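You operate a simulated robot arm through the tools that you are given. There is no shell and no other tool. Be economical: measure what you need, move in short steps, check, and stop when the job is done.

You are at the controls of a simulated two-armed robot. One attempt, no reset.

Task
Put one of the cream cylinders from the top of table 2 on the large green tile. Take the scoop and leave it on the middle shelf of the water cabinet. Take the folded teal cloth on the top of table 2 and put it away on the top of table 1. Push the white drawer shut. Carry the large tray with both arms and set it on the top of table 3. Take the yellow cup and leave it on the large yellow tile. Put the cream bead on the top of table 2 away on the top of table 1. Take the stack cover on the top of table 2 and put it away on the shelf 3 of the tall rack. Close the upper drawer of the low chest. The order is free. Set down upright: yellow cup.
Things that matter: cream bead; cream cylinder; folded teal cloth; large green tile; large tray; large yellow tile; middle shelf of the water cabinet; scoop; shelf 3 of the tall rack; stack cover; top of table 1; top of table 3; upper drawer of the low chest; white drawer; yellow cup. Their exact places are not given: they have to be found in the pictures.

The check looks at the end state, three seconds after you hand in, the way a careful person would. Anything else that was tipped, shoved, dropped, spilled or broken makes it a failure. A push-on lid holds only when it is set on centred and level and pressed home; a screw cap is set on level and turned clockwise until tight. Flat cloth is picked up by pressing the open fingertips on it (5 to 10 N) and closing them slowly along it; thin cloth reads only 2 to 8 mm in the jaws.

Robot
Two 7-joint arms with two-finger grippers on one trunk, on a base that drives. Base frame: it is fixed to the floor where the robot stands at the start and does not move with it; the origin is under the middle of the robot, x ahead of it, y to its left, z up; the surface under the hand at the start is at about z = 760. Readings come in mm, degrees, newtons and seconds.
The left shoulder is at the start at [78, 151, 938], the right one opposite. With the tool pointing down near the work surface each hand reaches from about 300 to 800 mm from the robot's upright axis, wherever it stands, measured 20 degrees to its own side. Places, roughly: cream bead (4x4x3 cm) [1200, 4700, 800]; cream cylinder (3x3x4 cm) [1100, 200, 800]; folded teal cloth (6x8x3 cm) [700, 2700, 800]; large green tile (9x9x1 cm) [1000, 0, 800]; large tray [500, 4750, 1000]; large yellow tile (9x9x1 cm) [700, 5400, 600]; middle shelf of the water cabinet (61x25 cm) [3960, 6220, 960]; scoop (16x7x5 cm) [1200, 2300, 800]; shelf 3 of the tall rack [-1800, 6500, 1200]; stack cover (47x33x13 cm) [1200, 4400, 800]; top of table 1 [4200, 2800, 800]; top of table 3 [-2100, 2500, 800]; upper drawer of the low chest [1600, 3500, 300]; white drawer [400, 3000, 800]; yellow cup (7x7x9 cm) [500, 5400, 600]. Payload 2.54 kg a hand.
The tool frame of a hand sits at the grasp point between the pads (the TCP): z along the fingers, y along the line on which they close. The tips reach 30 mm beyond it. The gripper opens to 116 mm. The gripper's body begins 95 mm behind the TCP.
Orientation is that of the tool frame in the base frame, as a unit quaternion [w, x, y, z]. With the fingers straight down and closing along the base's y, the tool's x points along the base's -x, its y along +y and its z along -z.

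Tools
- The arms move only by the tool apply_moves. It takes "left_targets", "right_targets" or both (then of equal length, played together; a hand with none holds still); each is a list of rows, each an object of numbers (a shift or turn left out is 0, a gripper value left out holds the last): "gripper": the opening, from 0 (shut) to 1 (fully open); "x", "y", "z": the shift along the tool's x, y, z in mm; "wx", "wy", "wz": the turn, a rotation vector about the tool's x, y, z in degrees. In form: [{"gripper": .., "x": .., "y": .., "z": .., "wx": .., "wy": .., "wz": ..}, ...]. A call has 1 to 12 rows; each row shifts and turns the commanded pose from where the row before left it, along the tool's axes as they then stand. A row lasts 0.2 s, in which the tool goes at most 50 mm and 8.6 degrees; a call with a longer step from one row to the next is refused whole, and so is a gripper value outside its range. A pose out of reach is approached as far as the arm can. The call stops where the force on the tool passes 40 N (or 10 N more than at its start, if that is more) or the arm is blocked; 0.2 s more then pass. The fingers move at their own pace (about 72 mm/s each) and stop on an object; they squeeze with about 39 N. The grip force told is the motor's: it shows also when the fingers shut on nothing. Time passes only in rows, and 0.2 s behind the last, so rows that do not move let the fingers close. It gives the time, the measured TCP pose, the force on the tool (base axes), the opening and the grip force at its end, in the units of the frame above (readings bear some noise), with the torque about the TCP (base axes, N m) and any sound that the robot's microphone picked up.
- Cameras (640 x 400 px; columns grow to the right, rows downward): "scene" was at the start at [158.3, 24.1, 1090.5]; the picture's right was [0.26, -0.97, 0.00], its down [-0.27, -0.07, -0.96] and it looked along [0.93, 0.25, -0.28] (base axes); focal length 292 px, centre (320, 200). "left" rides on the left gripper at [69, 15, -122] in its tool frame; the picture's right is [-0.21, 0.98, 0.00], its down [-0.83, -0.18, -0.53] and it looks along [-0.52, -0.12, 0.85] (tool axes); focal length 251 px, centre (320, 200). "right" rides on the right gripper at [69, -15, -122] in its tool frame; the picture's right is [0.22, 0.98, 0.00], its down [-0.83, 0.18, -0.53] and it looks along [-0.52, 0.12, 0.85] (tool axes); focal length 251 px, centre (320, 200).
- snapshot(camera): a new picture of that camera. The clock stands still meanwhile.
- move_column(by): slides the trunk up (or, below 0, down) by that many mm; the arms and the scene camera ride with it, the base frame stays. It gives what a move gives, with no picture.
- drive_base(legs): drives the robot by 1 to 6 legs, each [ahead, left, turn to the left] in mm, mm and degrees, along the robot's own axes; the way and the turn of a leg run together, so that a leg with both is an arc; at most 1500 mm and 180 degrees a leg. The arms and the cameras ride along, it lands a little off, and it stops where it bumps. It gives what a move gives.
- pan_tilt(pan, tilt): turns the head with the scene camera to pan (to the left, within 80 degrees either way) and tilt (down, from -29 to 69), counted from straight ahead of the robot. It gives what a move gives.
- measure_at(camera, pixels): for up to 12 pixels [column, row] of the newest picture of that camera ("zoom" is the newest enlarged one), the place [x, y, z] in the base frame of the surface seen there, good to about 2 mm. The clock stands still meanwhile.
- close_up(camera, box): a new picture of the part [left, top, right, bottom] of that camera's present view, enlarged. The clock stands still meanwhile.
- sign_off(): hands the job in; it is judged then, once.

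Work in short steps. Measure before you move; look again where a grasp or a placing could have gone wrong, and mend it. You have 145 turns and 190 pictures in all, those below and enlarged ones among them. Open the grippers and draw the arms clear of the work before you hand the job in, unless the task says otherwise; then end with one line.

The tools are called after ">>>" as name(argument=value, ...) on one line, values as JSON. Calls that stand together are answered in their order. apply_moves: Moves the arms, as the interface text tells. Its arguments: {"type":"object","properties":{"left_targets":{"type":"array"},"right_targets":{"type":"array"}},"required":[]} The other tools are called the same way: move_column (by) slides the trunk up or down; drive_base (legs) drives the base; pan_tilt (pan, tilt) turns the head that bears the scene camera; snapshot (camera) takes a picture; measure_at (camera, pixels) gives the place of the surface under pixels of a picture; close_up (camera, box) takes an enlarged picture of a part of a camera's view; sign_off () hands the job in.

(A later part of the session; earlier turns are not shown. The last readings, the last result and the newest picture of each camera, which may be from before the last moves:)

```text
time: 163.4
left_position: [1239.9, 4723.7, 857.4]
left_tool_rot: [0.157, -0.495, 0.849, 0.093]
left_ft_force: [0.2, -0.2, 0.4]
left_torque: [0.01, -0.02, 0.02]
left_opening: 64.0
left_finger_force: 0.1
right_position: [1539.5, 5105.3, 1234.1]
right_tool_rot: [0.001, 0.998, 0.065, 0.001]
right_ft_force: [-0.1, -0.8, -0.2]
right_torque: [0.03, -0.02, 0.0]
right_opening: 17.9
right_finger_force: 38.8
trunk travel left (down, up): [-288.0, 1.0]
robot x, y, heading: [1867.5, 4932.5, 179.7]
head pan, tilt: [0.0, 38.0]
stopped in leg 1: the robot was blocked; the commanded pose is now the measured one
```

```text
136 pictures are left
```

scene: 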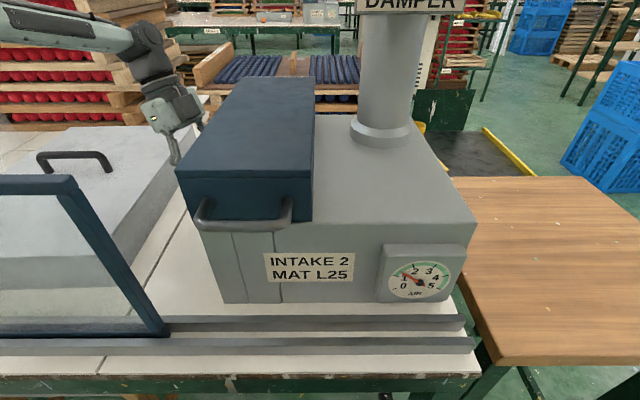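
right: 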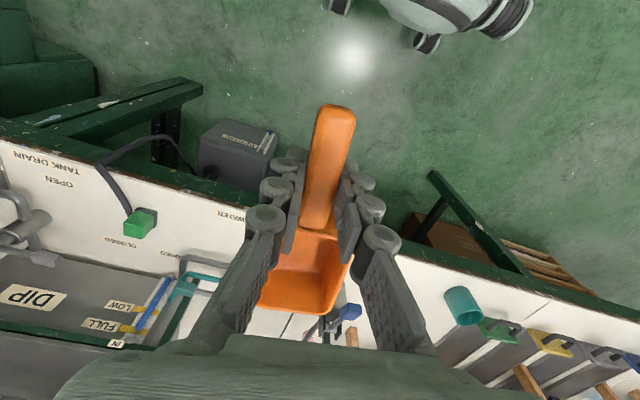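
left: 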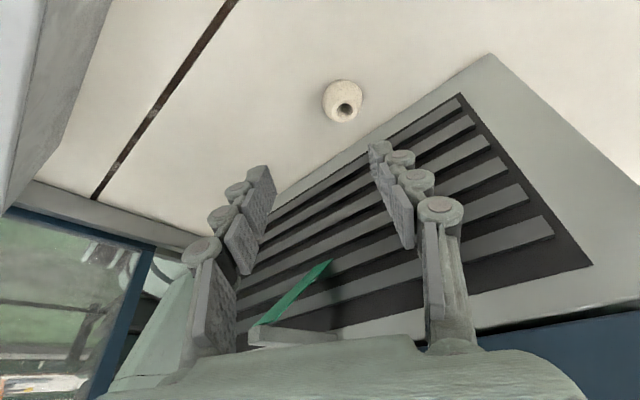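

Blocked at x=1867 by the table frame, so no more. Look left to check forearm clearance over the sash before lowering the trunk.

>>> drive_base(legs=[[-8, 0, 0]])

>>> pan_tilt(pan=45, tilt=25)

>>> snapshot(camera="scene")

```text
time: 164.1
left_position: [1246.4, 4722.7, 857.9]
left_tool_rot: [0.158, -0.495, 0.849, 0.094]
left_ft_force: [-0.2, 0.3, 1.3]
left_torque: [0.01, -0.01, 0.03]
left_opening: 63.9
left_finger_force: 0.0
right_position: [1547.0, 5105.7, 1233.2]
right_tool_rot: [0.0, 0.998, 0.065, 0.001]
right_ft_force: [-0.7, -0.1, 0.7]
right_torque: [-0.01, 0.01, 0.01]
right_opening: 18.2
right_finger_force: 38.4
trunk travel left (down, up): [-288.0, 1.0]
robot x, y, heading: [1880.7, 4936.8, 179.7]
head pan, tilt: [0.0, 38.0]
```

```text
time: 165.2
left_position: [1246.5, 4721.9, 857.9]
left_tool_rot: [0.158, -0.495, 0.849, 0.093]
left_ft_force: [0.0, 0.0, -0.3]
left_torque: [0.0, -0.03, 0.01]
left_opening: 63.8
left_finger_force: 0.1
right_position: [1547.0, 5105.2, 1233.8]
right_tool_rot: [0.0, 0.998, 0.066, 0.001]
right_ft_force: [0.3, -0.2, -1.0]
right_torque: [0.03, -0.03, 0.0]
right_opening: 18.5
right_finger_force: 39.3
trunk travel left (down, up): [-288.0, 1.0]
robot x, y, heading: [1881.9, 4934.9, 179.8]
head pan, tilt: [45.0, 25.0]
```

```text
135 pictures are left
```

scene: 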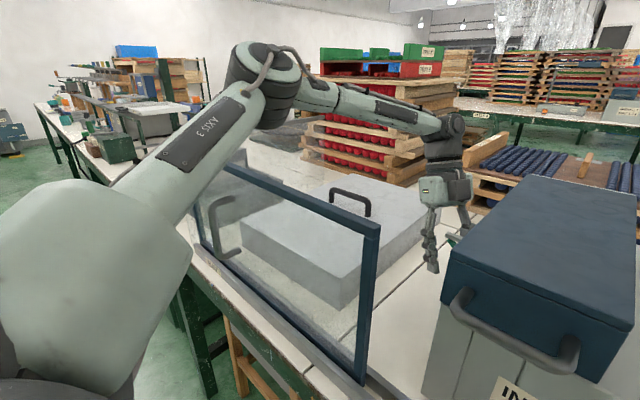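

Upper arm passes above the sash. Measure its lower side and the sash top.

>>> measure_at(camera="scene", pixels=[[195, 190], [230, 155], [262, 122], [248, 100], [300, 105], [375, 105], [375, 228], [230, 165], [300, 195], [190, 235], [445, 125]])

```text
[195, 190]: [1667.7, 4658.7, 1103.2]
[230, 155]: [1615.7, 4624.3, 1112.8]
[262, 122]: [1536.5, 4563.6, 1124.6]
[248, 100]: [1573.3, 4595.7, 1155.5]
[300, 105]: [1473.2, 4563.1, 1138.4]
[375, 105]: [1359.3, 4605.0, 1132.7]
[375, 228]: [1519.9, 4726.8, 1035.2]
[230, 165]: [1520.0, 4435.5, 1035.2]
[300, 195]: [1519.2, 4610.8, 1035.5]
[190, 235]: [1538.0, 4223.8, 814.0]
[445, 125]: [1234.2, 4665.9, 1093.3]
```

Sash top 1035; elbow clearance too slim for much trunk lowering. Instead swing the lean direction to pure −y (yaw 90°, tilt 25°), which gains reach; then shift over the bead.

>>> apply_moves(left_targets=[{"wx": -2.6, "wz": -6.8}, {"wx": -2.6, "wz": -6.8}, {"wx": -2.6, "wz": -6.8}, {"wx": -2.6, "wz": -6.8}, {"wy": -4}, {"x": -14, "y": 12, "z": 7}, {"y": 12}, {}])

>>> snapshot(camera="left")

```text
time: 167.0
left_position: [1222.6, 4739.5, 856.1]
left_tool_rot: [0.154, -0.689, 0.691, 0.154]
left_ft_force: [-0.3, 0.0, -0.2]
left_torque: [0.01, 0.0, 0.02]
left_opening: 64.0
left_finger_force: 0.0
right_position: [1545.9, 5105.7, 1233.7]
right_tool_rot: [0.001, 0.998, 0.066, 0.001]
right_ft_force: [-1.3, 0.0, -0.3]
right_torque: [-0.01, -0.06, 0.0]
right_opening: 18.1
right_finger_force: 39.0
trunk travel left (down, up): [-288.0, 1.0]
robot x, y, heading: [1880.3, 4931.3, 179.7]
head pan, tilt: [45.0, 25.0]
```

```text
134 pictures are left
```

left: 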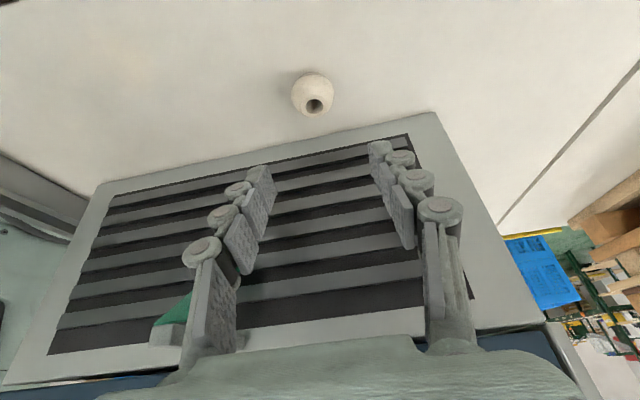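

In reach now. Measure the bead once more from here.

>>> measure_at(camera="left", pixels=[[300, 92], [326, 92], [312, 80], [310, 95], [165, 335], [190, 312]])

```text
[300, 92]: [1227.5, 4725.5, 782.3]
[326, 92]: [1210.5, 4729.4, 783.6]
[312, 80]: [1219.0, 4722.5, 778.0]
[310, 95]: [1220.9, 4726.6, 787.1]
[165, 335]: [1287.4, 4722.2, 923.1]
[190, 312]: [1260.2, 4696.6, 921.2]
```

Bead centre ≈(1219,4735,778). Descend along to TCP (1219,4725,800) and close.

>>> apply_moves(left_targets=[{"x": 13, "y": 3.6, "z": 15}, {"x": 12, "z": 15}, {"x": 11.8, "z": 14.6}, {}, {"gripper": 0.0}, {}, {}, {}])

>>> snapshot(camera="left")

```text
time: 168.8
left_position: [1222.7, 4724.3, 800.4]
left_tool_rot: [0.153, -0.689, 0.691, 0.155]
left_ft_force: [-0.1, 0.3, -0.2]
left_torque: [0.02, 0.01, 0.0]
left_opening: 27.9
left_finger_force: 38.6
right_position: [1545.9, 5105.9, 1233.1]
right_tool_rot: [0.001, 0.998, 0.065, 0.001]
right_ft_force: [0.4, -0.3, -0.4]
right_torque: [0.0, -0.02, 0.0]
right_opening: 18.5
right_finger_force: 39.1
trunk travel left (down, up): [-288.0, 1.0]
robot x, y, heading: [1880.4, 4935.8, 179.5]
head pan, tilt: [45.0, 25.0]
```

```text
133 pictures are left
```

left: 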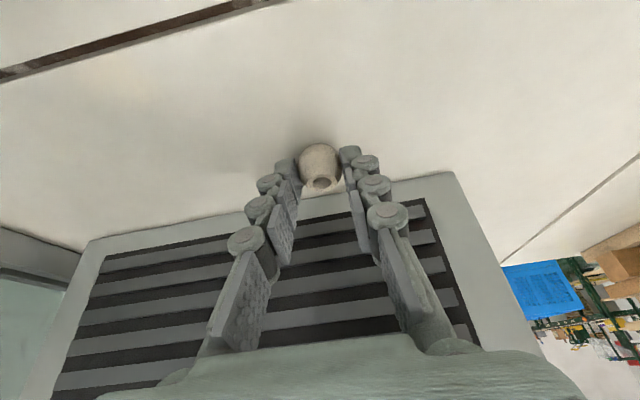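

Bead held (28 mm). Lift away from wall, then up and back over the sash.

>>> apply_moves(left_targets=[{"x": -8, "z": -40}, {"x": -8, "z": -40}, {"x": -17, "z": -36}, {"x": -17, "y": -15, "z": -36}, {"x": -17, "y": -20, "z": -36}, {"x": -17, "y": -20, "z": -36}, {"x": -17, "y": -20, "z": -36}, {"x": -17, "y": -20, "z": -36}, {"x": -17, "y": -20, "z": -36}, {}])

>>> snapshot(camera="left")

```text
time: 171.0
left_position: [1333.4, 4705.0, 1157.2]
left_tool_rot: [0.155, -0.689, 0.691, 0.153]
left_ft_force: [-0.5, 0.1, -0.3]
left_torque: [0.02, -0.02, 0.0]
left_opening: 27.6
left_finger_force: 39.1
right_position: [1545.3, 5106.7, 1231.3]
right_tool_rot: [0.0, 0.998, 0.065, 0.002]
right_ft_force: [0.7, -0.8, -0.4]
right_torque: [-0.01, -0.02, 0.01]
right_opening: 18.2
right_finger_force: 38.7
trunk travel left (down, up): [-288.0, 1.0]
robot x, y, heading: [1882.6, 4932.9, 179.7]
head pan, tilt: [45.0, 25.0]
```

```text
132 pictures are left
```

left: 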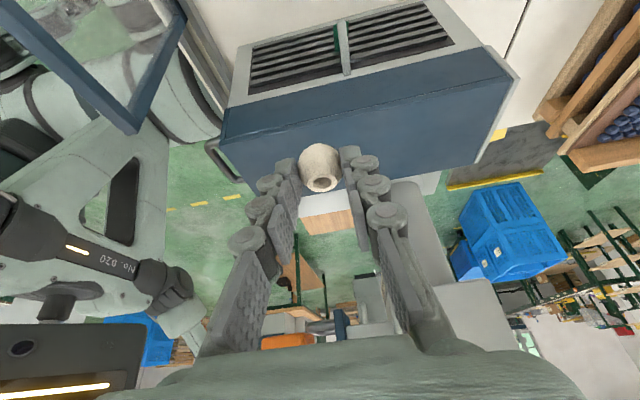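

Back away from the table, level the left hand, and turn to look for the water cabinet in the north-east.

>>> drive_base(legs=[[-450, 0, 0]])

>>> apply_moves(left_targets=[{"wy": 8.4}, {"wy": 8.4}, {"wy": 8.4}, {"wz": -8.5}, {"wz": -8.5}, {"wz": -8.5}, {"wz": -8.5}, {"wz": -8.5}, {"wz": -8.5}, {"wz": -8.5}, {"wz": -8.5}, {"wz": -8.5}])

>>> drive_base(legs=[[0, 0, -130]])

>>> pan_tilt(pan=0, tilt=15)

>>> snapshot(camera="scene")

```text
time: 173.8
left_position: [1793.8, 4695.7, 1157.3]
left_tool_rot: [-0.152, 0.696, -0.685, -0.156]
left_ft_force: [0.7, -0.1, -0.1]
left_torque: [0.02, 0.05, 0.05]
left_opening: 27.2
left_finger_force: 38.9
right_position: [1998.5, 5101.2, 1233.5]
right_tool_rot: [0.001, 0.997, 0.076, 0.001]
right_ft_force: [-0.2, -0.3, -0.9]
right_torque: [-0.03, -0.01, -0.01]
right_opening: 18.0
right_finger_force: 39.0
trunk travel left (down, up): [-288.0, 1.0]
robot x, y, heading: [2335.4, 4934.2, -178.9]
head pan, tilt: [45.0, 25.0]
```

```text
time: 176.4
left_position: [1792.8, 4695.9, 1155.4]
left_tool_rot: [0.0, 0.994, -0.108, 0.0]
left_ft_force: [-0.1, -0.3, -0.2]
left_torque: [0.0, 0.0, -0.01]
left_opening: 26.6
left_finger_force: 38.6
right_position: [1998.2, 5100.9, 1233.0]
right_tool_rot: [0.0, 0.997, 0.076, 0.001]
right_ft_force: [-0.3, -0.1, -0.1]
right_torque: [-0.02, -0.03, -0.01]
right_opening: 18.0
right_finger_force: 39.3
trunk travel left (down, up): [-288.0, 1.0]
robot x, y, heading: [2334.8, 4939.3, -179.1]
head pan, tilt: [45.0, 25.0]
```

```text
time: 182.3
left_position: [2484.6, 5511.3, 1157.3]
left_tool_rot: [0.001, -0.334, 0.943, 0.0]
left_ft_force: [0.6, 0.2, -0.1]
left_torque: [0.0, -0.01, -0.01]
left_opening: 25.9
left_finger_force: 39.4
right_position: [2674.3, 5098.3, 1232.1]
right_tool_rot: [0.0, -0.502, 0.865, 0.001]
right_ft_force: [0.4, 0.8, -0.7]
right_torque: [0.03, 0.0, -0.02]
right_opening: 18.1
right_finger_force: 39.5
trunk travel left (down, up): [-288.0, 1.0]
robot x, y, heading: [2334.9, 4936.3, 52.7]
head pan, tilt: [45.0, 25.0]
```

```text
time: 183.4
left_position: [2484.6, 5511.4, 1156.4]
left_tool_rot: [0.0, -0.334, 0.943, 0.0]
left_ft_force: [-0.5, -1.0, -0.7]
left_torque: [0.01, 0.0, 0.0]
left_opening: 25.5
left_finger_force: 39.2
right_position: [2673.9, 5097.3, 1233.3]
right_tool_rot: [-0.001, -0.503, 0.864, 0.0]
right_ft_force: [-0.6, -0.3, -1.5]
right_torque: [0.0, 0.02, 0.04]
right_opening: 18.5
right_finger_force: 39.1
trunk travel left (down, up): [-288.0, 1.0]
robot x, y, heading: [2334.3, 4935.8, 52.7]
head pan, tilt: [0.0, 15.0]
```

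```text
131 pictures are left
```

scene: 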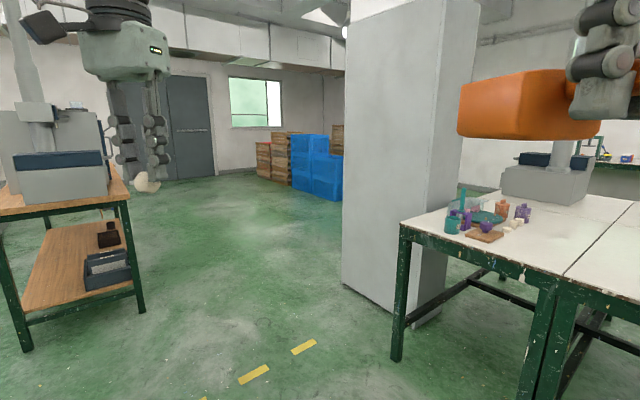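

The bead's opening reading creeps down (28→25.5), so it is slowly slipping. Table 1's north end is right here; measure a free spot on it now.

>>> measure_at(camera="scene", pixels=[[402, 228], [445, 245], [550, 240], [520, 255], [600, 240], [555, 285], [480, 235], [420, 215], [345, 290], [150, 185]])

>>> close_up(camera="scene", box=[90, 80, 220, 220])

```text
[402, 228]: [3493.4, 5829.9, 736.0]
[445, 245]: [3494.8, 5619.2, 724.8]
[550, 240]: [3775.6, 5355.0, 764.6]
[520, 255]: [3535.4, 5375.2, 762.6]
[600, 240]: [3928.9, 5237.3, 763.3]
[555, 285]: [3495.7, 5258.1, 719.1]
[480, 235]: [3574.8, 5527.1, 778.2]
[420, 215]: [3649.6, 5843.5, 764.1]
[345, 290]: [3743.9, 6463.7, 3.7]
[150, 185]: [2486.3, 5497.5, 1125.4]
```

```text
2.86 times, centred on (155, 150) of scene
```

zoom: 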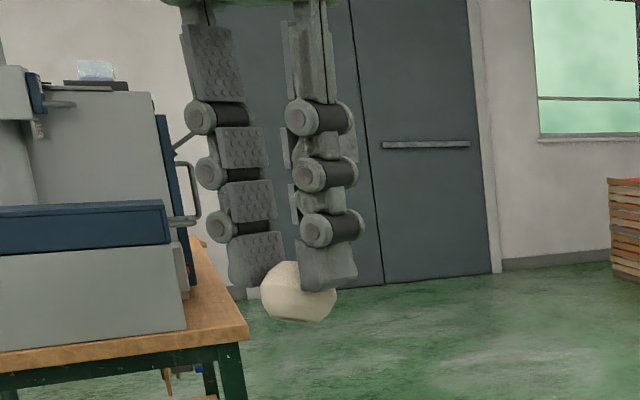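

The bead is still held at the fingertips. Drive straight to table 1's clear area so the left hand is over ≈(3640,5330).

>>> drive_base(legs=[[0, 0, -52.7], [757, 165, 0]])

>>> snapshot(camera="left")

```text
time: 189.9
left_position: [3619.5, 5338.7, 1156.2]
left_tool_rot: [0.0, 0.116, 0.993, 0.0]
left_ft_force: [-0.2, 0.5, -0.5]
left_torque: [0.01, 0.01, 0.0]
left_opening: 24.9
left_finger_force: 39.0
right_position: [3409.3, 4934.8, 1231.9]
right_tool_rot: [-0.002, -0.07, 0.998, 0.0]
right_ft_force: [0.1, 0.3, -0.1]
right_torque: [-0.02, 0.04, 0.02]
right_opening: 17.8
right_finger_force: 39.1
trunk travel left (down, up): [-288.0, 1.0]
robot x, y, heading: [3076.7, 5100.7, 0.4]
head pan, tilt: [0.0, 15.0]
```

```text
129 pictures are left
```

left: 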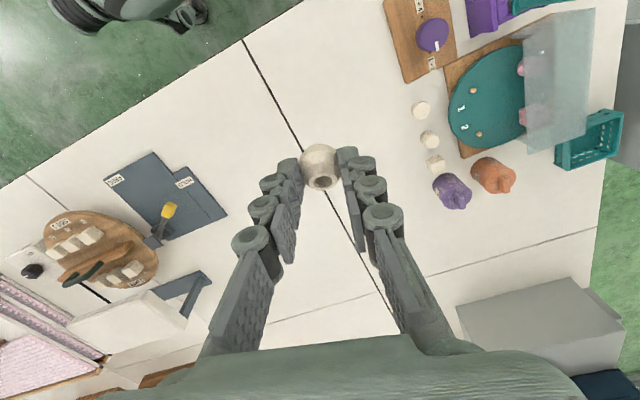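

Clear table beneath. Descend to z≈830.

>>> apply_moves(left_targets=[{"z": 46}, {"z": 46}, {"z": 46}, {"z": 46}, {"z": 46}, {"z": 46}, {"z": 40}, {}])

>>> snapshot(camera="left")

```text
time: 191.7
left_position: [3619.8, 5338.1, 839.9]
left_tool_rot: [0.001, 0.115, 0.993, 0.001]
left_ft_force: [-0.6, 0.1, -0.1]
left_torque: [0.0, 0.02, 0.01]
left_opening: 24.3
left_finger_force: 39.0
right_position: [3408.8, 4932.6, 1233.8]
right_tool_rot: [-0.002, -0.069, 0.998, 0.001]
right_ft_force: [-0.2, 0.3, -1.3]
right_torque: [-0.04, 0.03, 0.0]
right_opening: 17.8
right_finger_force: 38.9
trunk travel left (down, up): [-288.0, 1.0]
robot x, y, heading: [3073.8, 5104.8, 0.5]
head pan, tilt: [0.0, 15.0]
```

```text
128 pictures are left
```

left: 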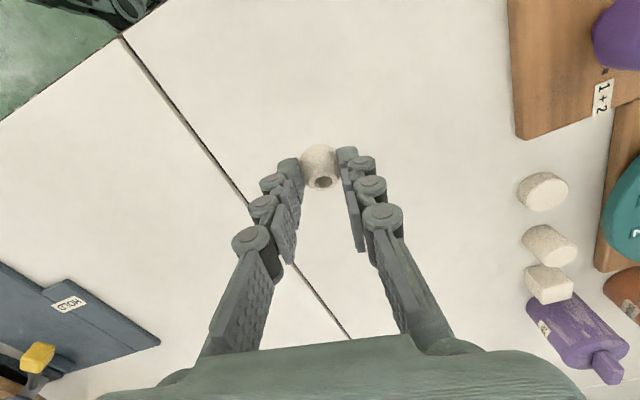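

Re-tilt by 25° so the bead comes level again, then lower gently in small steps until contact.

>>> apply_moves(left_targets=[{"wy": -8.4}, {"wy": -8.4}, {"wy": -8.4}, {"x": 9, "z": 20}, {}])

>>> snapshot(camera="left")

>>> close_up(camera="scene", box=[220, 200, 420, 400])

```text
time: 192.9
left_position: [3619.9, 5338.1, 818.2]
left_tool_rot: [0.217, 0.113, 0.969, -0.026]
left_ft_force: [0.6, 0.2, 0.2]
left_torque: [0.01, 0.01, 0.02]
left_opening: 24.1
left_finger_force: 38.9
right_position: [3409.6, 4933.7, 1232.4]
right_tool_rot: [-0.001, -0.07, 0.998, 0.001]
right_ft_force: [0.2, -0.2, -0.8]
right_torque: [-0.02, 0.03, -0.02]
right_opening: 17.8
right_finger_force: 38.8
trunk travel left (down, up): [-288.0, 1.0]
robot x, y, heading: [3071.3, 5103.5, 0.4]
head pan, tilt: [0.0, 15.0]
```

```text
127 pictures are left
```

left: 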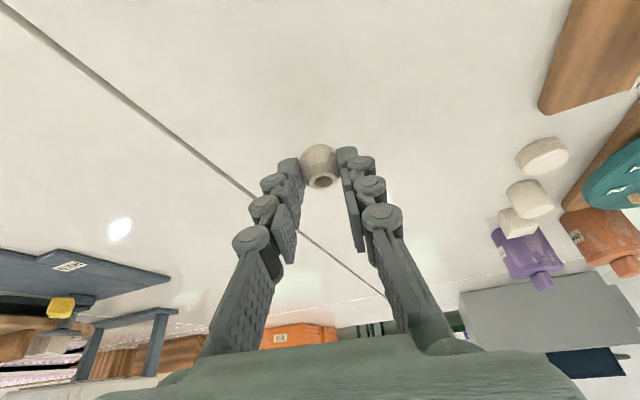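

```text
2.00 times, centred on (320, 300) of scene
```

zoom: 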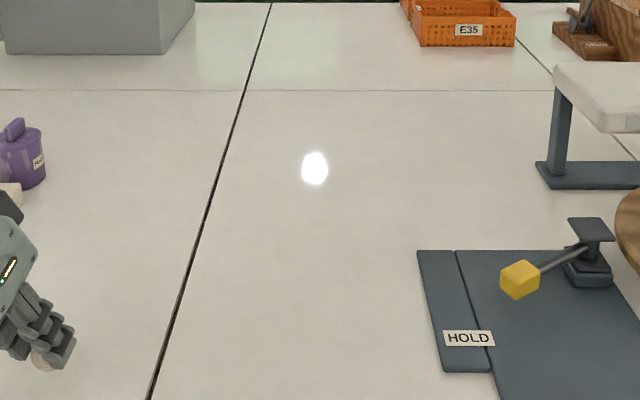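

Lower in 4 mm steps watching force.

>>> apply_moves(left_targets=[{"x": 1.7, "z": 3.6}, {"x": 1.7, "z": 3.6}, {}])

>>> close_up(camera="scene", box=[200, 340, 280, 400])

```text
time: 193.7
left_position: [3620.1, 5338.7, 810.3]
left_tool_rot: [0.218, 0.113, 0.969, -0.025]
left_ft_force: [-0.3, 0.6, -0.3]
left_torque: [0.0, -0.01, -0.01]
left_opening: 23.9
left_finger_force: 39.3
right_position: [3408.1, 4934.8, 1233.3]
right_tool_rot: [-0.001, -0.069, 0.998, 0.001]
right_ft_force: [-0.7, 1.4, -0.8]
right_torque: [0.05, 0.08, 0.02]
right_opening: 18.2
right_finger_force: 39.1
trunk travel left (down, up): [-288.0, 1.0]
robot x, y, heading: [3073.6, 5097.0, 0.2]
head pan, tilt: [0.0, 15.0]
```

```text
6.67 times, centred on (240, 370) of scene
```

zoom: 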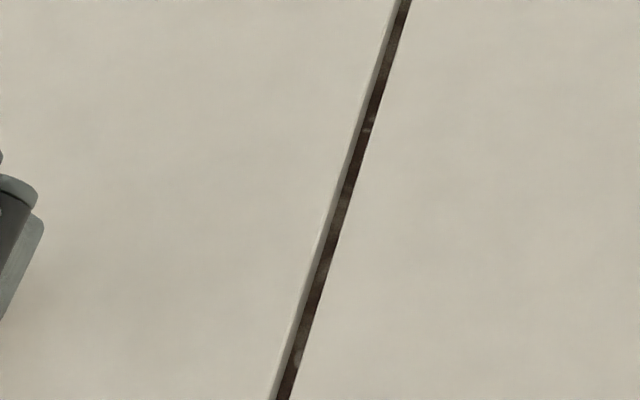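

>>> apply_moves(left_targets=[{"x": 1.3, "z": 2.7}, {"x": 1.3, "z": 2.7}, {}])

>>> close_up(camera="scene", box=[190, 320, 290, 400])

```text
time: 194.5
left_position: [3619.7, 5337.5, 804.6]
left_tool_rot: [0.218, 0.113, 0.969, -0.025]
left_ft_force: [-0.6, 0.3, 2.1]
left_torque: [0.02, -0.04, 0.01]
left_opening: 23.8
left_finger_force: 39.5
right_position: [3409.4, 4933.8, 1233.3]
right_tool_rot: [-0.001, -0.069, 0.998, 0.001]
right_ft_force: [0.3, 0.3, -0.1]
right_torque: [0.01, 0.02, -0.03]
right_opening: 18.3
right_finger_force: 38.7
trunk travel left (down, up): [-288.0, 1.0]
robot x, y, heading: [3072.6, 5101.6, 0.2]
head pan, tilt: [0.0, 15.0]
```

```text
5.00 times, centred on (240, 360) of scene
```

zoom: 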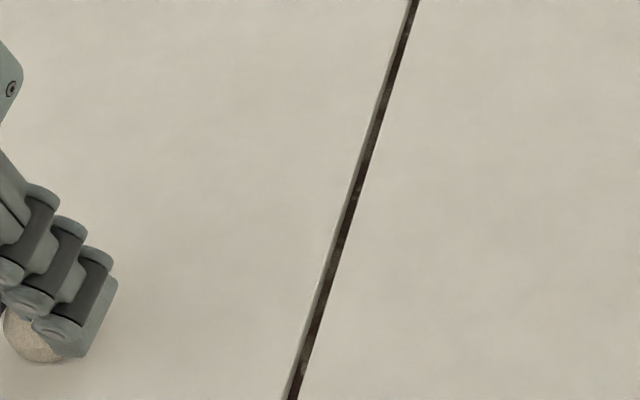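

Contact felt (2 N). Open gently and back out along the fingers.

>>> apply_moves(left_targets=[{"gripper": 0.24}, {"gripper": 0.28}, {"gripper": 0.4}, {}, {"z": -40}, {"z": -45}, {"z": -45}, {}])

>>> snapshot(camera="left")

```text
time: 196.3
left_position: [3562.3, 5350.9, 922.3]
left_tool_rot: [0.216, 0.113, 0.969, -0.025]
left_ft_force: [0.0, -0.1, -0.1]
left_torque: [-0.03, 0.02, -0.01]
left_opening: 46.5
left_finger_force: 0.1
right_position: [3409.3, 4933.2, 1233.0]
right_tool_rot: [-0.002, -0.069, 0.998, 0.0]
right_ft_force: [0.2, 0.6, -0.3]
right_torque: [-0.03, 0.05, 0.0]
right_opening: 17.9
right_finger_force: 38.7
trunk travel left (down, up): [-288.0, 1.0]
robot x, y, heading: [3070.5, 5102.4, 0.1]
head pan, tilt: [0.0, 15.0]
```

```text
123 pictures are left
```

left: 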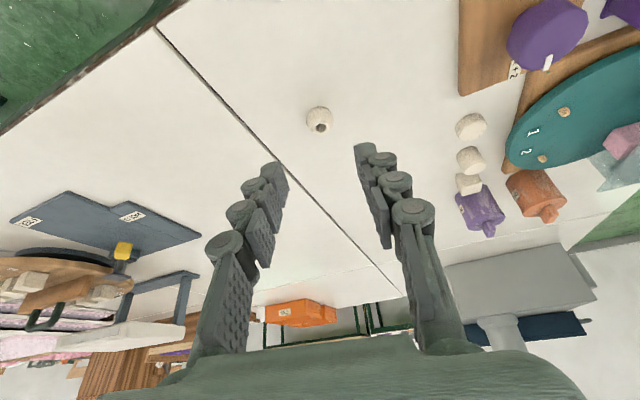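

Bead rests on the table. Raise/level the left hand, back off and look toward the cabinet and for a table label.

>>> apply_moves(left_targets=[{"wy": 8.4, "z": -30}, {"wy": 8.4, "z": -30}, {"wy": 8.4, "z": -30}, {"z": -40}, {"z": -40}, {}])

>>> drive_base(legs=[[-450, 0, 0], [0, 900, 0]])

>>> pan_tilt(pan=0, tilt=15)

>>> snapshot(camera="scene")

>>> pan_tilt(pan=-50, tilt=15)

>>> snapshot(camera="scene")

```text
time: 197.7
left_position: [3541.9, 5355.0, 1089.4]
left_tool_rot: [-0.001, 0.117, 0.993, 0.0]
left_ft_force: [-0.1, -0.5, 1.1]
left_torque: [0.02, -0.03, 0.0]
left_opening: 46.5
left_finger_force: 0.0
right_position: [3408.2, 4933.8, 1233.0]
right_tool_rot: [0.0, -0.07, 0.998, 0.0]
right_ft_force: [-0.5, 1.2, -1.2]
right_torque: [-0.03, 0.04, -0.02]
right_opening: 18.3
right_finger_force: 39.4
trunk travel left (down, up): [-288.0, 1.0]
robot x, y, heading: [3079.5, 5102.4, 0.6]
head pan, tilt: [0.0, 15.0]
```

```text
time: 209.1
left_position: [3063.5, 6269.3, 1088.4]
left_tool_rot: [0.001, 0.101, 0.995, 0.0]
left_ft_force: [-0.8, -0.1, -0.1]
left_torque: [0.02, -0.05, 0.0]
left_opening: 46.4
left_finger_force: 0.0
right_position: [2942.9, 5843.2, 1232.3]
right_tool_rot: [-0.001, -0.085, 0.996, 0.001]
right_ft_force: [0.3, -0.4, 0.1]
right_torque: [-0.01, 0.03, -0.03]
right_opening: 18.3
right_finger_force: 39.0
trunk travel left (down, up): [-288.0, 1.0]
robot x, y, heading: [2601.3, 6005.1, 1.7]
head pan, tilt: [0.0, 15.0]
```

```text
time: 209.7
left_position: [3063.8, 6269.9, 1088.4]
left_tool_rot: [0.0, 0.101, 0.995, 0.0]
left_ft_force: [0.7, 0.0, 0.0]
left_torque: [-0.01, -0.03, -0.01]
left_opening: 46.4
left_finger_force: 0.1
right_position: [2942.9, 5843.8, 1233.1]
right_tool_rot: [0.0, -0.083, 0.997, 0.002]
right_ft_force: [0.0, -0.4, -1.8]
right_torque: [0.01, 0.0, 0.0]
right_opening: 18.1
right_finger_force: 39.0
trunk travel left (down, up): [-288.0, 1.0]
robot x, y, heading: [2602.4, 6004.7, 1.6]
head pan, tilt: [0.0, 15.0]
```

```text
122 pictures are left
```

scene: 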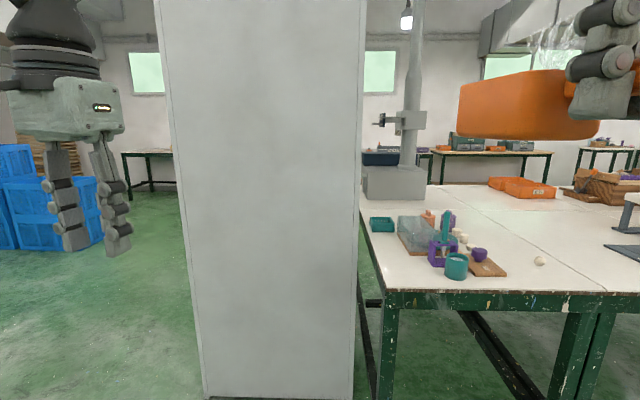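

```text
time: 210.8
left_position: [3065.0, 6269.8, 1088.9]
left_tool_rot: [0.001, 0.102, 0.995, 0.0]
left_ft_force: [0.4, 0.4, -0.1]
left_torque: [-0.02, 0.03, 0.0]
left_opening: 46.5
left_finger_force: 0.2
right_position: [2941.9, 5843.7, 1234.4]
right_tool_rot: [-0.001, -0.084, 0.996, 0.001]
right_ft_force: [0.3, 0.2, -0.5]
right_torque: [0.0, 0.03, 0.01]
right_opening: 18.2
right_finger_force: 39.2
trunk travel left (down, up): [-288.0, 1.0]
robot x, y, heading: [2600.6, 6008.6, 1.9]
head pan, tilt: [-50.0, 15.0]
```

```text
121 pictures are left
```

scene: 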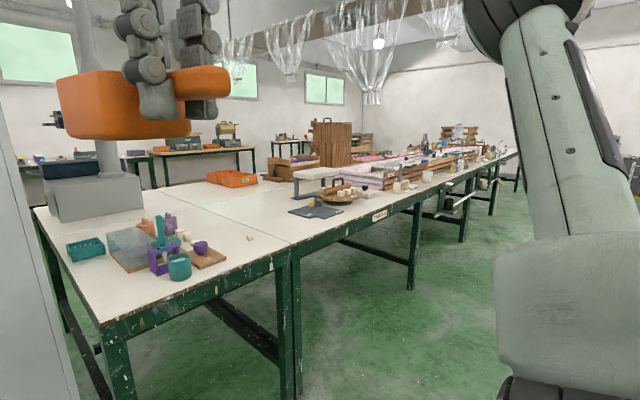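

Check the table label at (380,215), and the grey cabinet's face position.

>>> close_up(camera="scene", box=[340, 195, 420, 245])

>>> pan_tilt(pan=5, tilt=5)

>>> snapshot(camera="scene")

>>> measure_at(camera="scene", pixels=[[200, 350], [360, 350], [300, 200], [210, 100], [375, 100], [390, 150]])

```text
8.00 times, centred on (380, 220) of scene
```

zoom: 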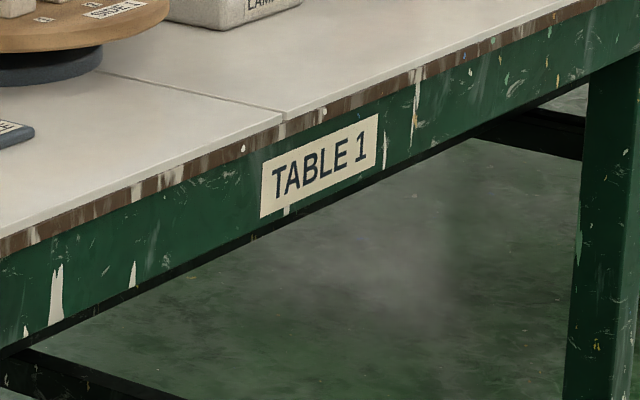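

```text
time: 212.1
left_position: [3062.1, 6269.9, 1090.2]
left_tool_rot: [0.002, 0.103, 0.995, 0.0]
left_ft_force: [-0.6, -0.2, 0.3]
left_torque: [-0.04, 0.04, -0.05]
left_opening: 46.5
left_finger_force: 0.1
right_position: [2943.7, 5843.6, 1233.7]
right_tool_rot: [-0.001, -0.084, 0.996, 0.001]
right_ft_force: [0.6, -0.3, -1.6]
right_torque: [-0.03, 0.0, -0.01]
right_opening: 18.2
right_finger_force: 39.0
trunk travel left (down, up): [-288.0, 1.0]
robot x, y, heading: [2606.6, 6004.6, 1.7]
head pan, tilt: [5.0, 5.0]
```

```text
119 pictures are left
```

scene: 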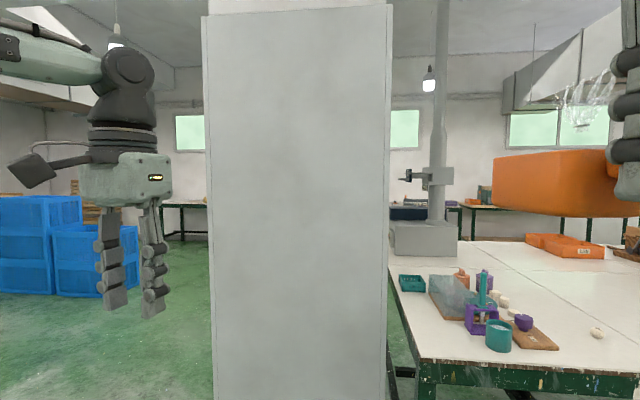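

```text
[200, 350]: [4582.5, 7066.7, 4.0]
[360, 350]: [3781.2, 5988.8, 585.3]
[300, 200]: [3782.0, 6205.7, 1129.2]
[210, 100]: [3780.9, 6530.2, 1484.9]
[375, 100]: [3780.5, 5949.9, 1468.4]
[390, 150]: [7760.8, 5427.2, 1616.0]
```

Label confirms table 1. The cabinet's back is at x=3781 (y 5920–6540); it must open east. Check obstacles to the north-east.

>>> measure_at(camera="scene", pixels=[[75, 285], [30, 290], [150, 290], [180, 240], [200, 300], [430, 250], [400, 270]])

>>> pan_tilt(pan=60, tilt=15)

>>> snapshot(camera="scene")

```text
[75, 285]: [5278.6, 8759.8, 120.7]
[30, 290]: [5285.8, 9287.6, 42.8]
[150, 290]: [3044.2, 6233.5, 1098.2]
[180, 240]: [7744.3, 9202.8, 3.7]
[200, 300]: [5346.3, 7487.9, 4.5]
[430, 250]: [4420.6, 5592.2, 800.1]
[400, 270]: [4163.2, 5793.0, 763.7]
```

```text
time: 213.3
left_position: [3064.0, 6270.1, 1088.4]
left_tool_rot: [0.0, 0.102, 0.995, -0.001]
left_ft_force: [0.7, 0.5, 0.2]
left_torque: [0.04, -0.01, 0.02]
left_opening: 46.6
left_finger_force: 0.1
right_position: [2943.4, 5844.7, 1233.3]
right_tool_rot: [0.0, -0.084, 0.996, 0.0]
right_ft_force: [-0.7, -0.5, -0.1]
right_torque: [-0.04, 0.04, -0.01]
right_opening: 18.2
right_finger_force: 38.8
trunk travel left (down, up): [-288.0, 1.0]
robot x, y, heading: [2605.7, 6004.4, 1.7]
head pan, tilt: [60.0, 15.0]
```

```text
118 pictures are left
```

scene: 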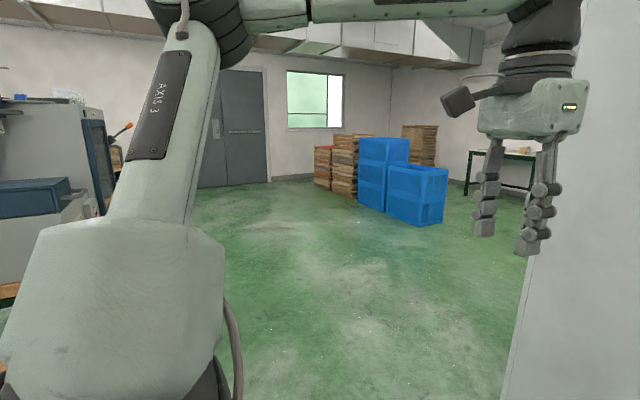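

Clear floor north of the cabinet. Drive around it and turn to face west toward its open front.

>>> drive_base(legs=[[800, 1250, -1.7], [1500, 0, 0], [100, 0, 90], [0, 0, 90], [0, 900, 0]])

>>> pan_tilt(pan=10, tilt=15)

>>> snapshot(camera="scene")

```text
time: 248.9
left_position: [4454.0, 6127.5, 1090.2]
left_tool_rot: [0.0, 0.991, -0.135, -0.001]
left_ft_force: [-0.3, 0.4, 0.5]
left_torque: [-0.01, 0.0, 0.03]
left_opening: 46.5
left_finger_force: 0.0
right_position: [4601.8, 6544.6, 1233.2]
right_tool_rot: [0.001, 0.999, 0.049, 0.0]
right_ft_force: [-0.2, 0.3, -0.1]
right_torque: [0.03, -0.03, -0.03]
right_opening: 18.0
right_finger_force: 39.5
trunk travel left (down, up): [-288.0, 1.0]
robot x, y, heading: [4933.7, 6360.7, 178.0]
head pan, tilt: [60.0, 15.0]
```

```text
time: 250.1
left_position: [4454.5, 6127.1, 1089.3]
left_tool_rot: [0.0, 0.991, -0.136, -0.001]
left_ft_force: [0.0, 0.1, 0.0]
left_torque: [0.03, 0.01, 0.0]
left_opening: 46.3
left_finger_force: 0.0
right_position: [4603.7, 6543.4, 1233.3]
right_tool_rot: [0.0, 0.999, 0.05, 0.0]
right_ft_force: [0.5, 0.3, 0.3]
right_torque: [0.01, -0.02, 0.01]
right_opening: 18.2
right_finger_force: 39.3
trunk travel left (down, up): [-288.0, 1.0]
robot x, y, heading: [4929.4, 6361.0, 177.9]
head pan, tilt: [10.0, 15.0]
```

```text
117 pictures are left
```

scene: 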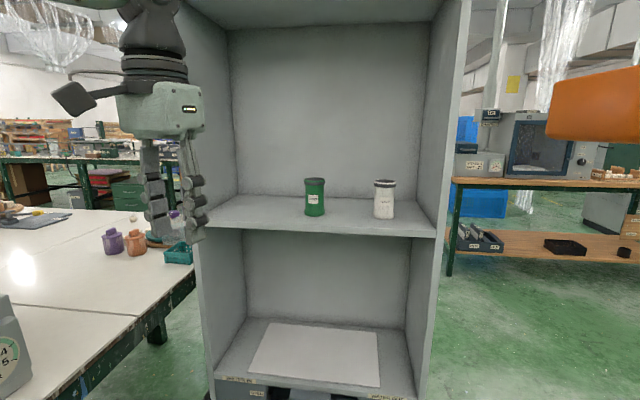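

Middle shelf with two bottles; free space left of them. Measure shelf plane, bottles, upper shelf.

>>> measure_at(camera="scene", pixels=[[260, 205], [260, 225], [225, 228], [430, 232], [314, 205], [384, 205], [330, 25], [320, 5], [320, 100], [208, 150], [435, 100], [330, 230]])

```text
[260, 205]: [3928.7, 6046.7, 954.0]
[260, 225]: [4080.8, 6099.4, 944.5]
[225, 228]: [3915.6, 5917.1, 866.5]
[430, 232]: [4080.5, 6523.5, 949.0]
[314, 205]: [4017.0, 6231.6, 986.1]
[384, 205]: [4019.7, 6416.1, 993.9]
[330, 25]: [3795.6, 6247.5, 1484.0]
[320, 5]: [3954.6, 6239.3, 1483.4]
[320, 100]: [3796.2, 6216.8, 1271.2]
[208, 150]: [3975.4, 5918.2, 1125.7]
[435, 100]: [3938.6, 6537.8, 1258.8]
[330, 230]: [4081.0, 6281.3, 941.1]
```

Shelf top z=954, ceiling 1484, bottles at y 6231 and 6416; I'll place the scoop at about (3975,6075). Tuck the left hand, approach to (4560,6260).

>>> apply_moves(left_targets=[{"x": 40, "z": -30}, {"x": 40, "z": -30}, {"x": 40, "z": -30}, {"y": 40}, {"y": 40}, {}])

>>> drive_base(legs=[[0, 95, 2.0], [365, 0, 0]])

>>> pan_tilt(pan=10, tilt=28)

>>> snapshot(camera="scene")

```text
time: 251.4
left_position: [4547.0, 6016.6, 1179.0]
left_tool_rot: [0.001, 0.991, -0.136, 0.0]
left_ft_force: [-0.3, -0.1, 0.3]
left_torque: [0.0, -0.01, -0.02]
left_opening: 46.5
left_finger_force: 0.1
right_position: [4602.2, 6544.4, 1232.5]
right_tool_rot: [0.001, 0.999, 0.05, 0.001]
right_ft_force: [0.4, 0.4, -0.1]
right_torque: [0.01, -0.03, 0.0]
right_opening: 18.1
right_finger_force: 38.9
trunk travel left (down, up): [-288.0, 1.0]
robot x, y, heading: [4932.4, 6361.8, 177.9]
head pan, tilt: [10.0, 15.0]
```

```text
time: 255.0
left_position: [4186.8, 5910.6, 1179.3]
left_tool_rot: [0.0, 0.993, -0.119, 0.0]
left_ft_force: [-0.6, 0.5, 0.3]
left_torque: [0.01, -0.01, 0.03]
left_opening: 46.3
left_finger_force: 0.0
right_position: [4223.3, 6439.3, 1234.2]
right_tool_rot: [0.001, 0.998, 0.068, 0.002]
right_ft_force: [-0.4, 0.2, -0.7]
right_torque: [0.01, -0.04, -0.02]
right_opening: 18.3
right_finger_force: 38.9
trunk travel left (down, up): [-288.0, 1.0]
robot x, y, heading: [4563.5, 6271.0, 179.8]
head pan, tilt: [10.0, 15.0]
```

```text
time: 255.7
left_position: [4187.4, 5910.3, 1179.3]
left_tool_rot: [0.0, 0.993, -0.12, -0.001]
left_ft_force: [0.0, 0.3, 1.4]
left_torque: [-0.03, -0.03, 0.0]
left_opening: 46.2
left_finger_force: 0.0
right_position: [4225.1, 6440.1, 1232.2]
right_tool_rot: [0.001, 0.998, 0.067, 0.001]
right_ft_force: [0.6, -0.2, 0.0]
right_torque: [0.0, -0.05, -0.04]
right_opening: 18.5
right_finger_force: 39.2
trunk travel left (down, up): [-288.0, 1.0]
robot x, y, heading: [4558.7, 6269.9, 180.0]
head pan, tilt: [10.0, 28.0]
```

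```text
116 pictures are left
```

scene: 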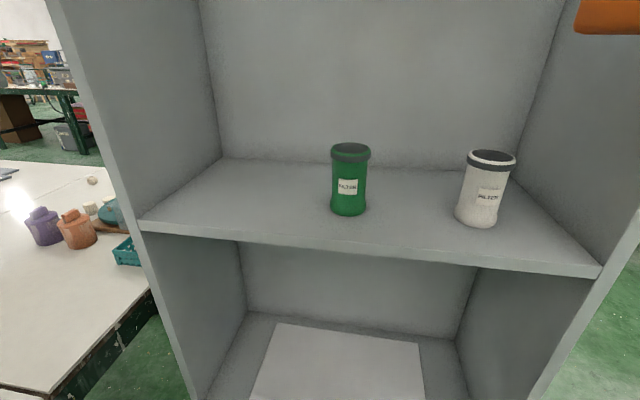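

Left third of shelf is free. Move left hand further left out of the way, while sweeping the scoop to y≈6080 in front of the shelf.

>>> apply_moves(left_targets=[{"y": 40}, {"y": 40}, {"y": 40}, {"y": 30}, {}, {}, {}, {}, {}], right_targets=[{"z": 12}, {"x": -6, "y": 44.6, "z": 12}, {"x": -6, "y": 44.6, "z": 12}, {"x": -6, "y": 44.6, "z": 12}, {"x": -6, "y": 44.6, "z": 12}, {"x": -6, "y": 44.6, "z": 12}, {"x": -6, "y": 44.6, "z": 12}, {"x": -6, "y": 44.6, "z": 12}, {}])

>>> snapshot(camera="scene")

```text
time: 257.7
left_position: [4153.2, 5765.6, 1181.1]
left_tool_rot: [0.0, 0.993, -0.12, -0.001]
left_ft_force: [1.0, -1.1, -0.3]
left_torque: [-0.04, -0.01, 0.0]
left_opening: 46.3
left_finger_force: 0.0
right_position: [4224.8, 6129.0, 1139.7]
right_tool_rot: [0.002, 0.998, 0.067, 0.001]
right_ft_force: [-0.7, -0.7, -0.5]
right_torque: [-0.03, -0.03, -0.02]
right_opening: 18.3
right_finger_force: 38.9
trunk travel left (down, up): [-288.0, 1.0]
robot x, y, heading: [4558.3, 6268.1, 180.1]
head pan, tilt: [10.0, 28.0]
```

```text
115 pictures are left
```

scene: 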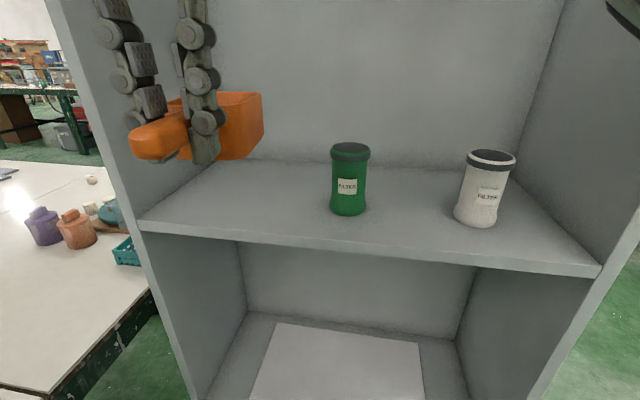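

Advance the scoop in over the shelf to (3975,6080), then lower partway.

>>> apply_moves(right_targets=[{"x": -42, "y": 3}, {"x": -42, "y": 3}, {"x": -42, "y": 3}, {"x": -42, "y": 3}, {"x": -42, "y": 3}, {"x": -42, "y": 3}, {"z": 40}, {"z": 40}, {"z": 40}, {}])

>>> snapshot(camera="scene")

>>> snapshot(camera="right")

```text
time: 259.9
left_position: [4153.3, 5766.0, 1180.6]
left_tool_rot: [0.0, 0.993, -0.118, -0.001]
left_ft_force: [0.4, 0.3, -0.8]
left_torque: [0.01, -0.04, 0.0]
left_opening: 46.4
left_finger_force: 0.0
right_position: [4010.3, 6094.7, 1002.0]
right_tool_rot: [0.001, 0.998, 0.067, 0.0]
right_ft_force: [0.2, -0.1, -0.8]
right_torque: [-0.01, -0.04, 0.0]
right_opening: 18.1
right_finger_force: 38.7
right hand out of reach, approached as far as the arm can: row 5, 6
trunk travel left (down, up): [-288.0, 1.0]
robot x, y, heading: [4557.3, 6270.2, 180.0]
head pan, tilt: [10.0, 28.0]
```

```text
114 pictures are left
```

scene: 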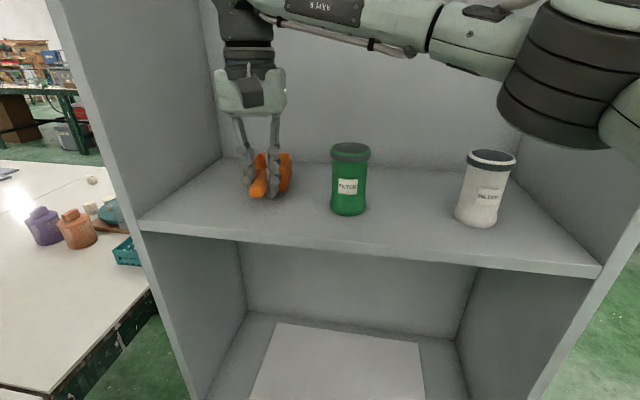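

```text
113 pictures are left
```

right: 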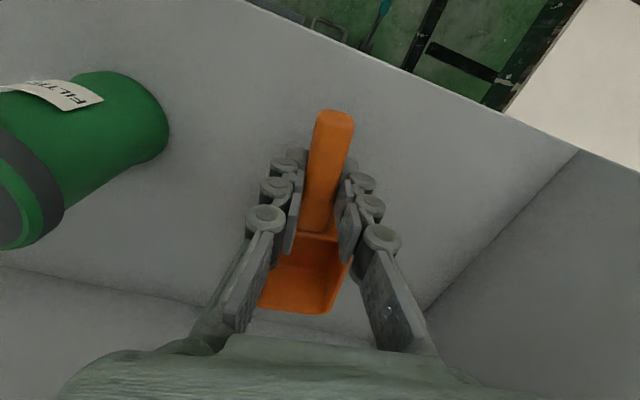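

Fully over the shelf. Lower the last 10 mm, release and lift straight up, then back out.

>>> apply_moves(right_targets=[{"z": 6}, {"z": 4}, {}, {"gripper": 0.35}, {}, {"z": -40}, {"z": -40}, {"z": -40}, {"x": 45}, {"x": 45}, {"x": 45}, {"x": 45}])

>>> snapshot(camera="scene")

```text
time: 262.5
left_position: [4152.9, 5765.5, 1181.7]
left_tool_rot: [0.001, 0.993, -0.119, -0.002]
left_ft_force: [-0.4, 0.3, 0.3]
left_torque: [0.03, 0.07, -0.02]
left_opening: 46.6
left_finger_force: 0.1
right_position: [4184.8, 6120.8, 1111.4]
right_tool_rot: [0.0, 0.998, 0.067, 0.001]
right_ft_force: [0.5, 0.2, -0.3]
right_torque: [0.03, 0.04, -0.01]
right_opening: 40.6
right_finger_force: 0.1
trunk travel left (down, up): [-288.0, 1.0]
robot x, y, heading: [4560.7, 6271.2, 179.8]
head pan, tilt: [10.0, 28.0]
```

```text
112 pictures are left
```

scene: 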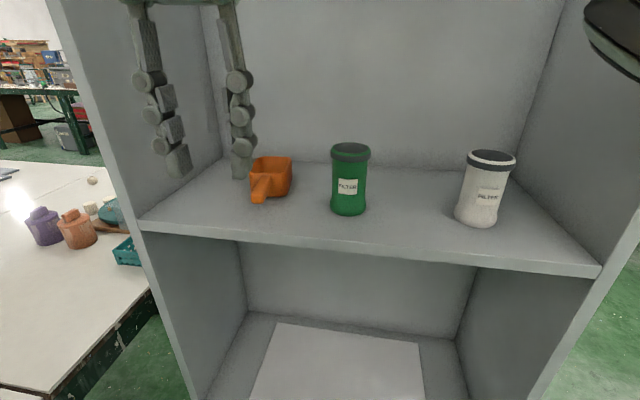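

Scoop placed. Return the right hand to its side, back out and drive round the cabinet westward for a view of the northwest area.

>>> apply_moves(right_targets=[{"y": -45, "z": -15, "gripper": 1.0}, {"y": -45, "z": -15}, {"y": -45, "z": -15}, {"y": -45, "z": -15}, {"y": -45, "z": -15}, {"y": -45, "z": -15}, {"y": -40, "z": -10}], left_targets=[{"gripper": 1.0}, {}, {"y": -40}, {"y": -40}, {}, {}, {}])

>>> drive_base(legs=[[-350, 0, 0], [0, -1000, 0], [1500, 0, 0], [1100, 0, 0]])

>>> pan_tilt(pan=0, tilt=12)

>>> snapshot(camera="scene")

```text
time: 264.1
left_position: [4168.9, 5844.5, 1179.9]
left_tool_rot: [0.001, 0.993, -0.118, -0.001]
left_ft_force: [0.0, -0.4, 0.6]
left_torque: [0.04, 0.03, 0.0]
left_opening: 116.0
left_finger_force: 0.0
right_position: [4147.1, 6433.1, 1211.0]
right_tool_rot: [0.002, 0.998, 0.067, 0.002]
right_ft_force: [-0.5, 0.9, 0.6]
right_torque: [-0.02, 0.01, -0.01]
right_opening: 115.8
right_finger_force: 0.2
trunk travel left (down, up): [-288.0, 1.0]
robot x, y, heading: [4557.4, 6269.1, 179.9]
head pan, tilt: [10.0, 28.0]
```

```text
time: 285.7
left_position: [2486.3, 6961.3, 1179.3]
left_tool_rot: [0.0, 0.988, -0.157, 0.0]
left_ft_force: [0.5, 0.5, 0.0]
left_torque: [-0.01, 0.0, -0.02]
left_opening: 116.0
left_finger_force: 0.0
right_position: [2515.6, 7551.4, 1209.4]
right_tool_rot: [-0.003, 1.0, 0.027, 0.015]
right_ft_force: [1.7, -1.3, -0.1]
right_torque: [0.03, 0.03, -0.12]
right_opening: 115.8
right_finger_force: 0.0
trunk travel left (down, up): [-288.0, 1.0]
robot x, y, heading: [2907.6, 7358.1, 175.6]
head pan, tilt: [10.0, 28.0]
stopped in leg 4: the force on the tool passed its limit at 112 N (the readings are from after the stop); the commanded pose is now the measured one
```

```text
time: 286.5
left_position: [2486.9, 6961.4, 1179.6]
left_tool_rot: [0.0, 0.988, -0.156, 0.001]
left_ft_force: [-0.7, -0.4, -0.1]
left_torque: [-0.01, -0.01, -0.01]
left_opening: 116.1
left_finger_force: 0.0
right_position: [2515.4, 7550.8, 1209.8]
right_tool_rot: [-0.003, 1.0, 0.027, 0.015]
right_ft_force: [3.0, -1.0, 1.0]
right_torque: [0.03, -0.01, -0.18]
right_opening: 116.1
right_finger_force: 0.1
trunk travel left (down, up): [-288.0, 1.0]
robot x, y, heading: [2905.6, 7355.2, 175.3]
head pan, tilt: [0.0, 12.0]
```

```text
111 pictures are left
```

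scene: 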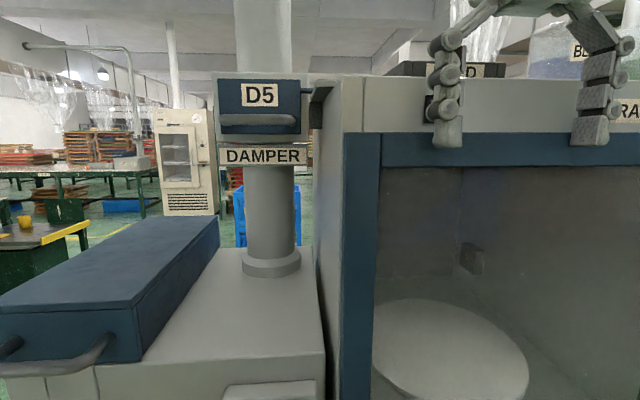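

The right hand touched an oven standing on a bench here. Back off straight, and look at it.

>>> drive_base(legs=[[-400, 0, 0]])

>>> pan_tilt(pan=0, tilt=20)

>>> snapshot(camera="scene")

>>> measure_at(camera="scene", pixels=[[200, 350], [100, 220], [300, 330], [60, 330], [30, 250], [450, 120], [20, 380]])

```text
time: 289.0
left_position: [2884.9, 6928.2, 1178.9]
left_tool_rot: [0.0, 0.989, -0.15, 0.0]
left_ft_force: [0.6, 0.2, -0.9]
left_torque: [-0.02, 0.01, -0.01]
left_opening: 115.9
left_finger_force: 0.1
right_position: [2907.0, 7518.0, 1209.2]
right_tool_rot: [-0.004, 0.999, 0.032, 0.015]
right_ft_force: [-0.5, 0.1, 0.4]
right_torque: [-0.03, 0.05, 0.04]
right_opening: 116.0
right_finger_force: 0.1
trunk travel left (down, up): [-288.0, 1.0]
robot x, y, heading: [3300.9, 7325.2, 176.3]
head pan, tilt: [0.0, 12.0]
```

```text
time: 289.7
left_position: [2885.1, 6927.8, 1178.6]
left_tool_rot: [0.0, 0.989, -0.151, 0.0]
left_ft_force: [-0.4, 0.1, 0.0]
left_torque: [-0.02, -0.01, -0.01]
left_opening: 116.1
left_finger_force: 0.0
right_position: [2907.4, 7517.9, 1210.6]
right_tool_rot: [-0.004, 0.999, 0.033, 0.014]
right_ft_force: [-0.1, -0.1, 0.4]
right_torque: [0.01, 0.01, 0.01]
right_opening: 116.3
right_finger_force: 0.0
trunk travel left (down, up): [-288.0, 1.0]
robot x, y, heading: [3301.9, 7322.0, 176.2]
head pan, tilt: [0.0, 20.0]
```

```text
110 pictures are left
```

scene: 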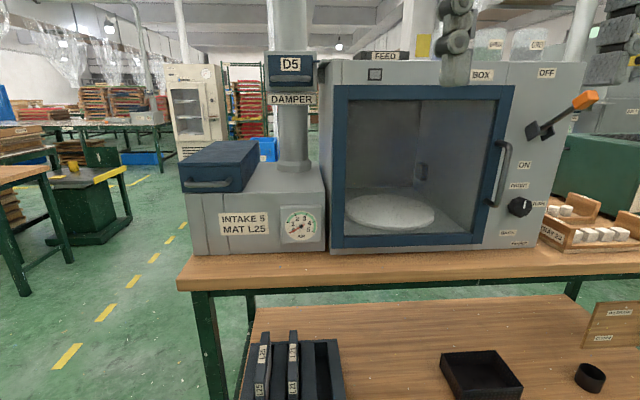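

```text
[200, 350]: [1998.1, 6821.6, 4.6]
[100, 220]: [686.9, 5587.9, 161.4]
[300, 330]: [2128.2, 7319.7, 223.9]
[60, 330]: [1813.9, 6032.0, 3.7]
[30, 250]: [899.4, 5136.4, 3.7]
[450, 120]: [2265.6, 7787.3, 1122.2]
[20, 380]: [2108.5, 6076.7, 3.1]
```

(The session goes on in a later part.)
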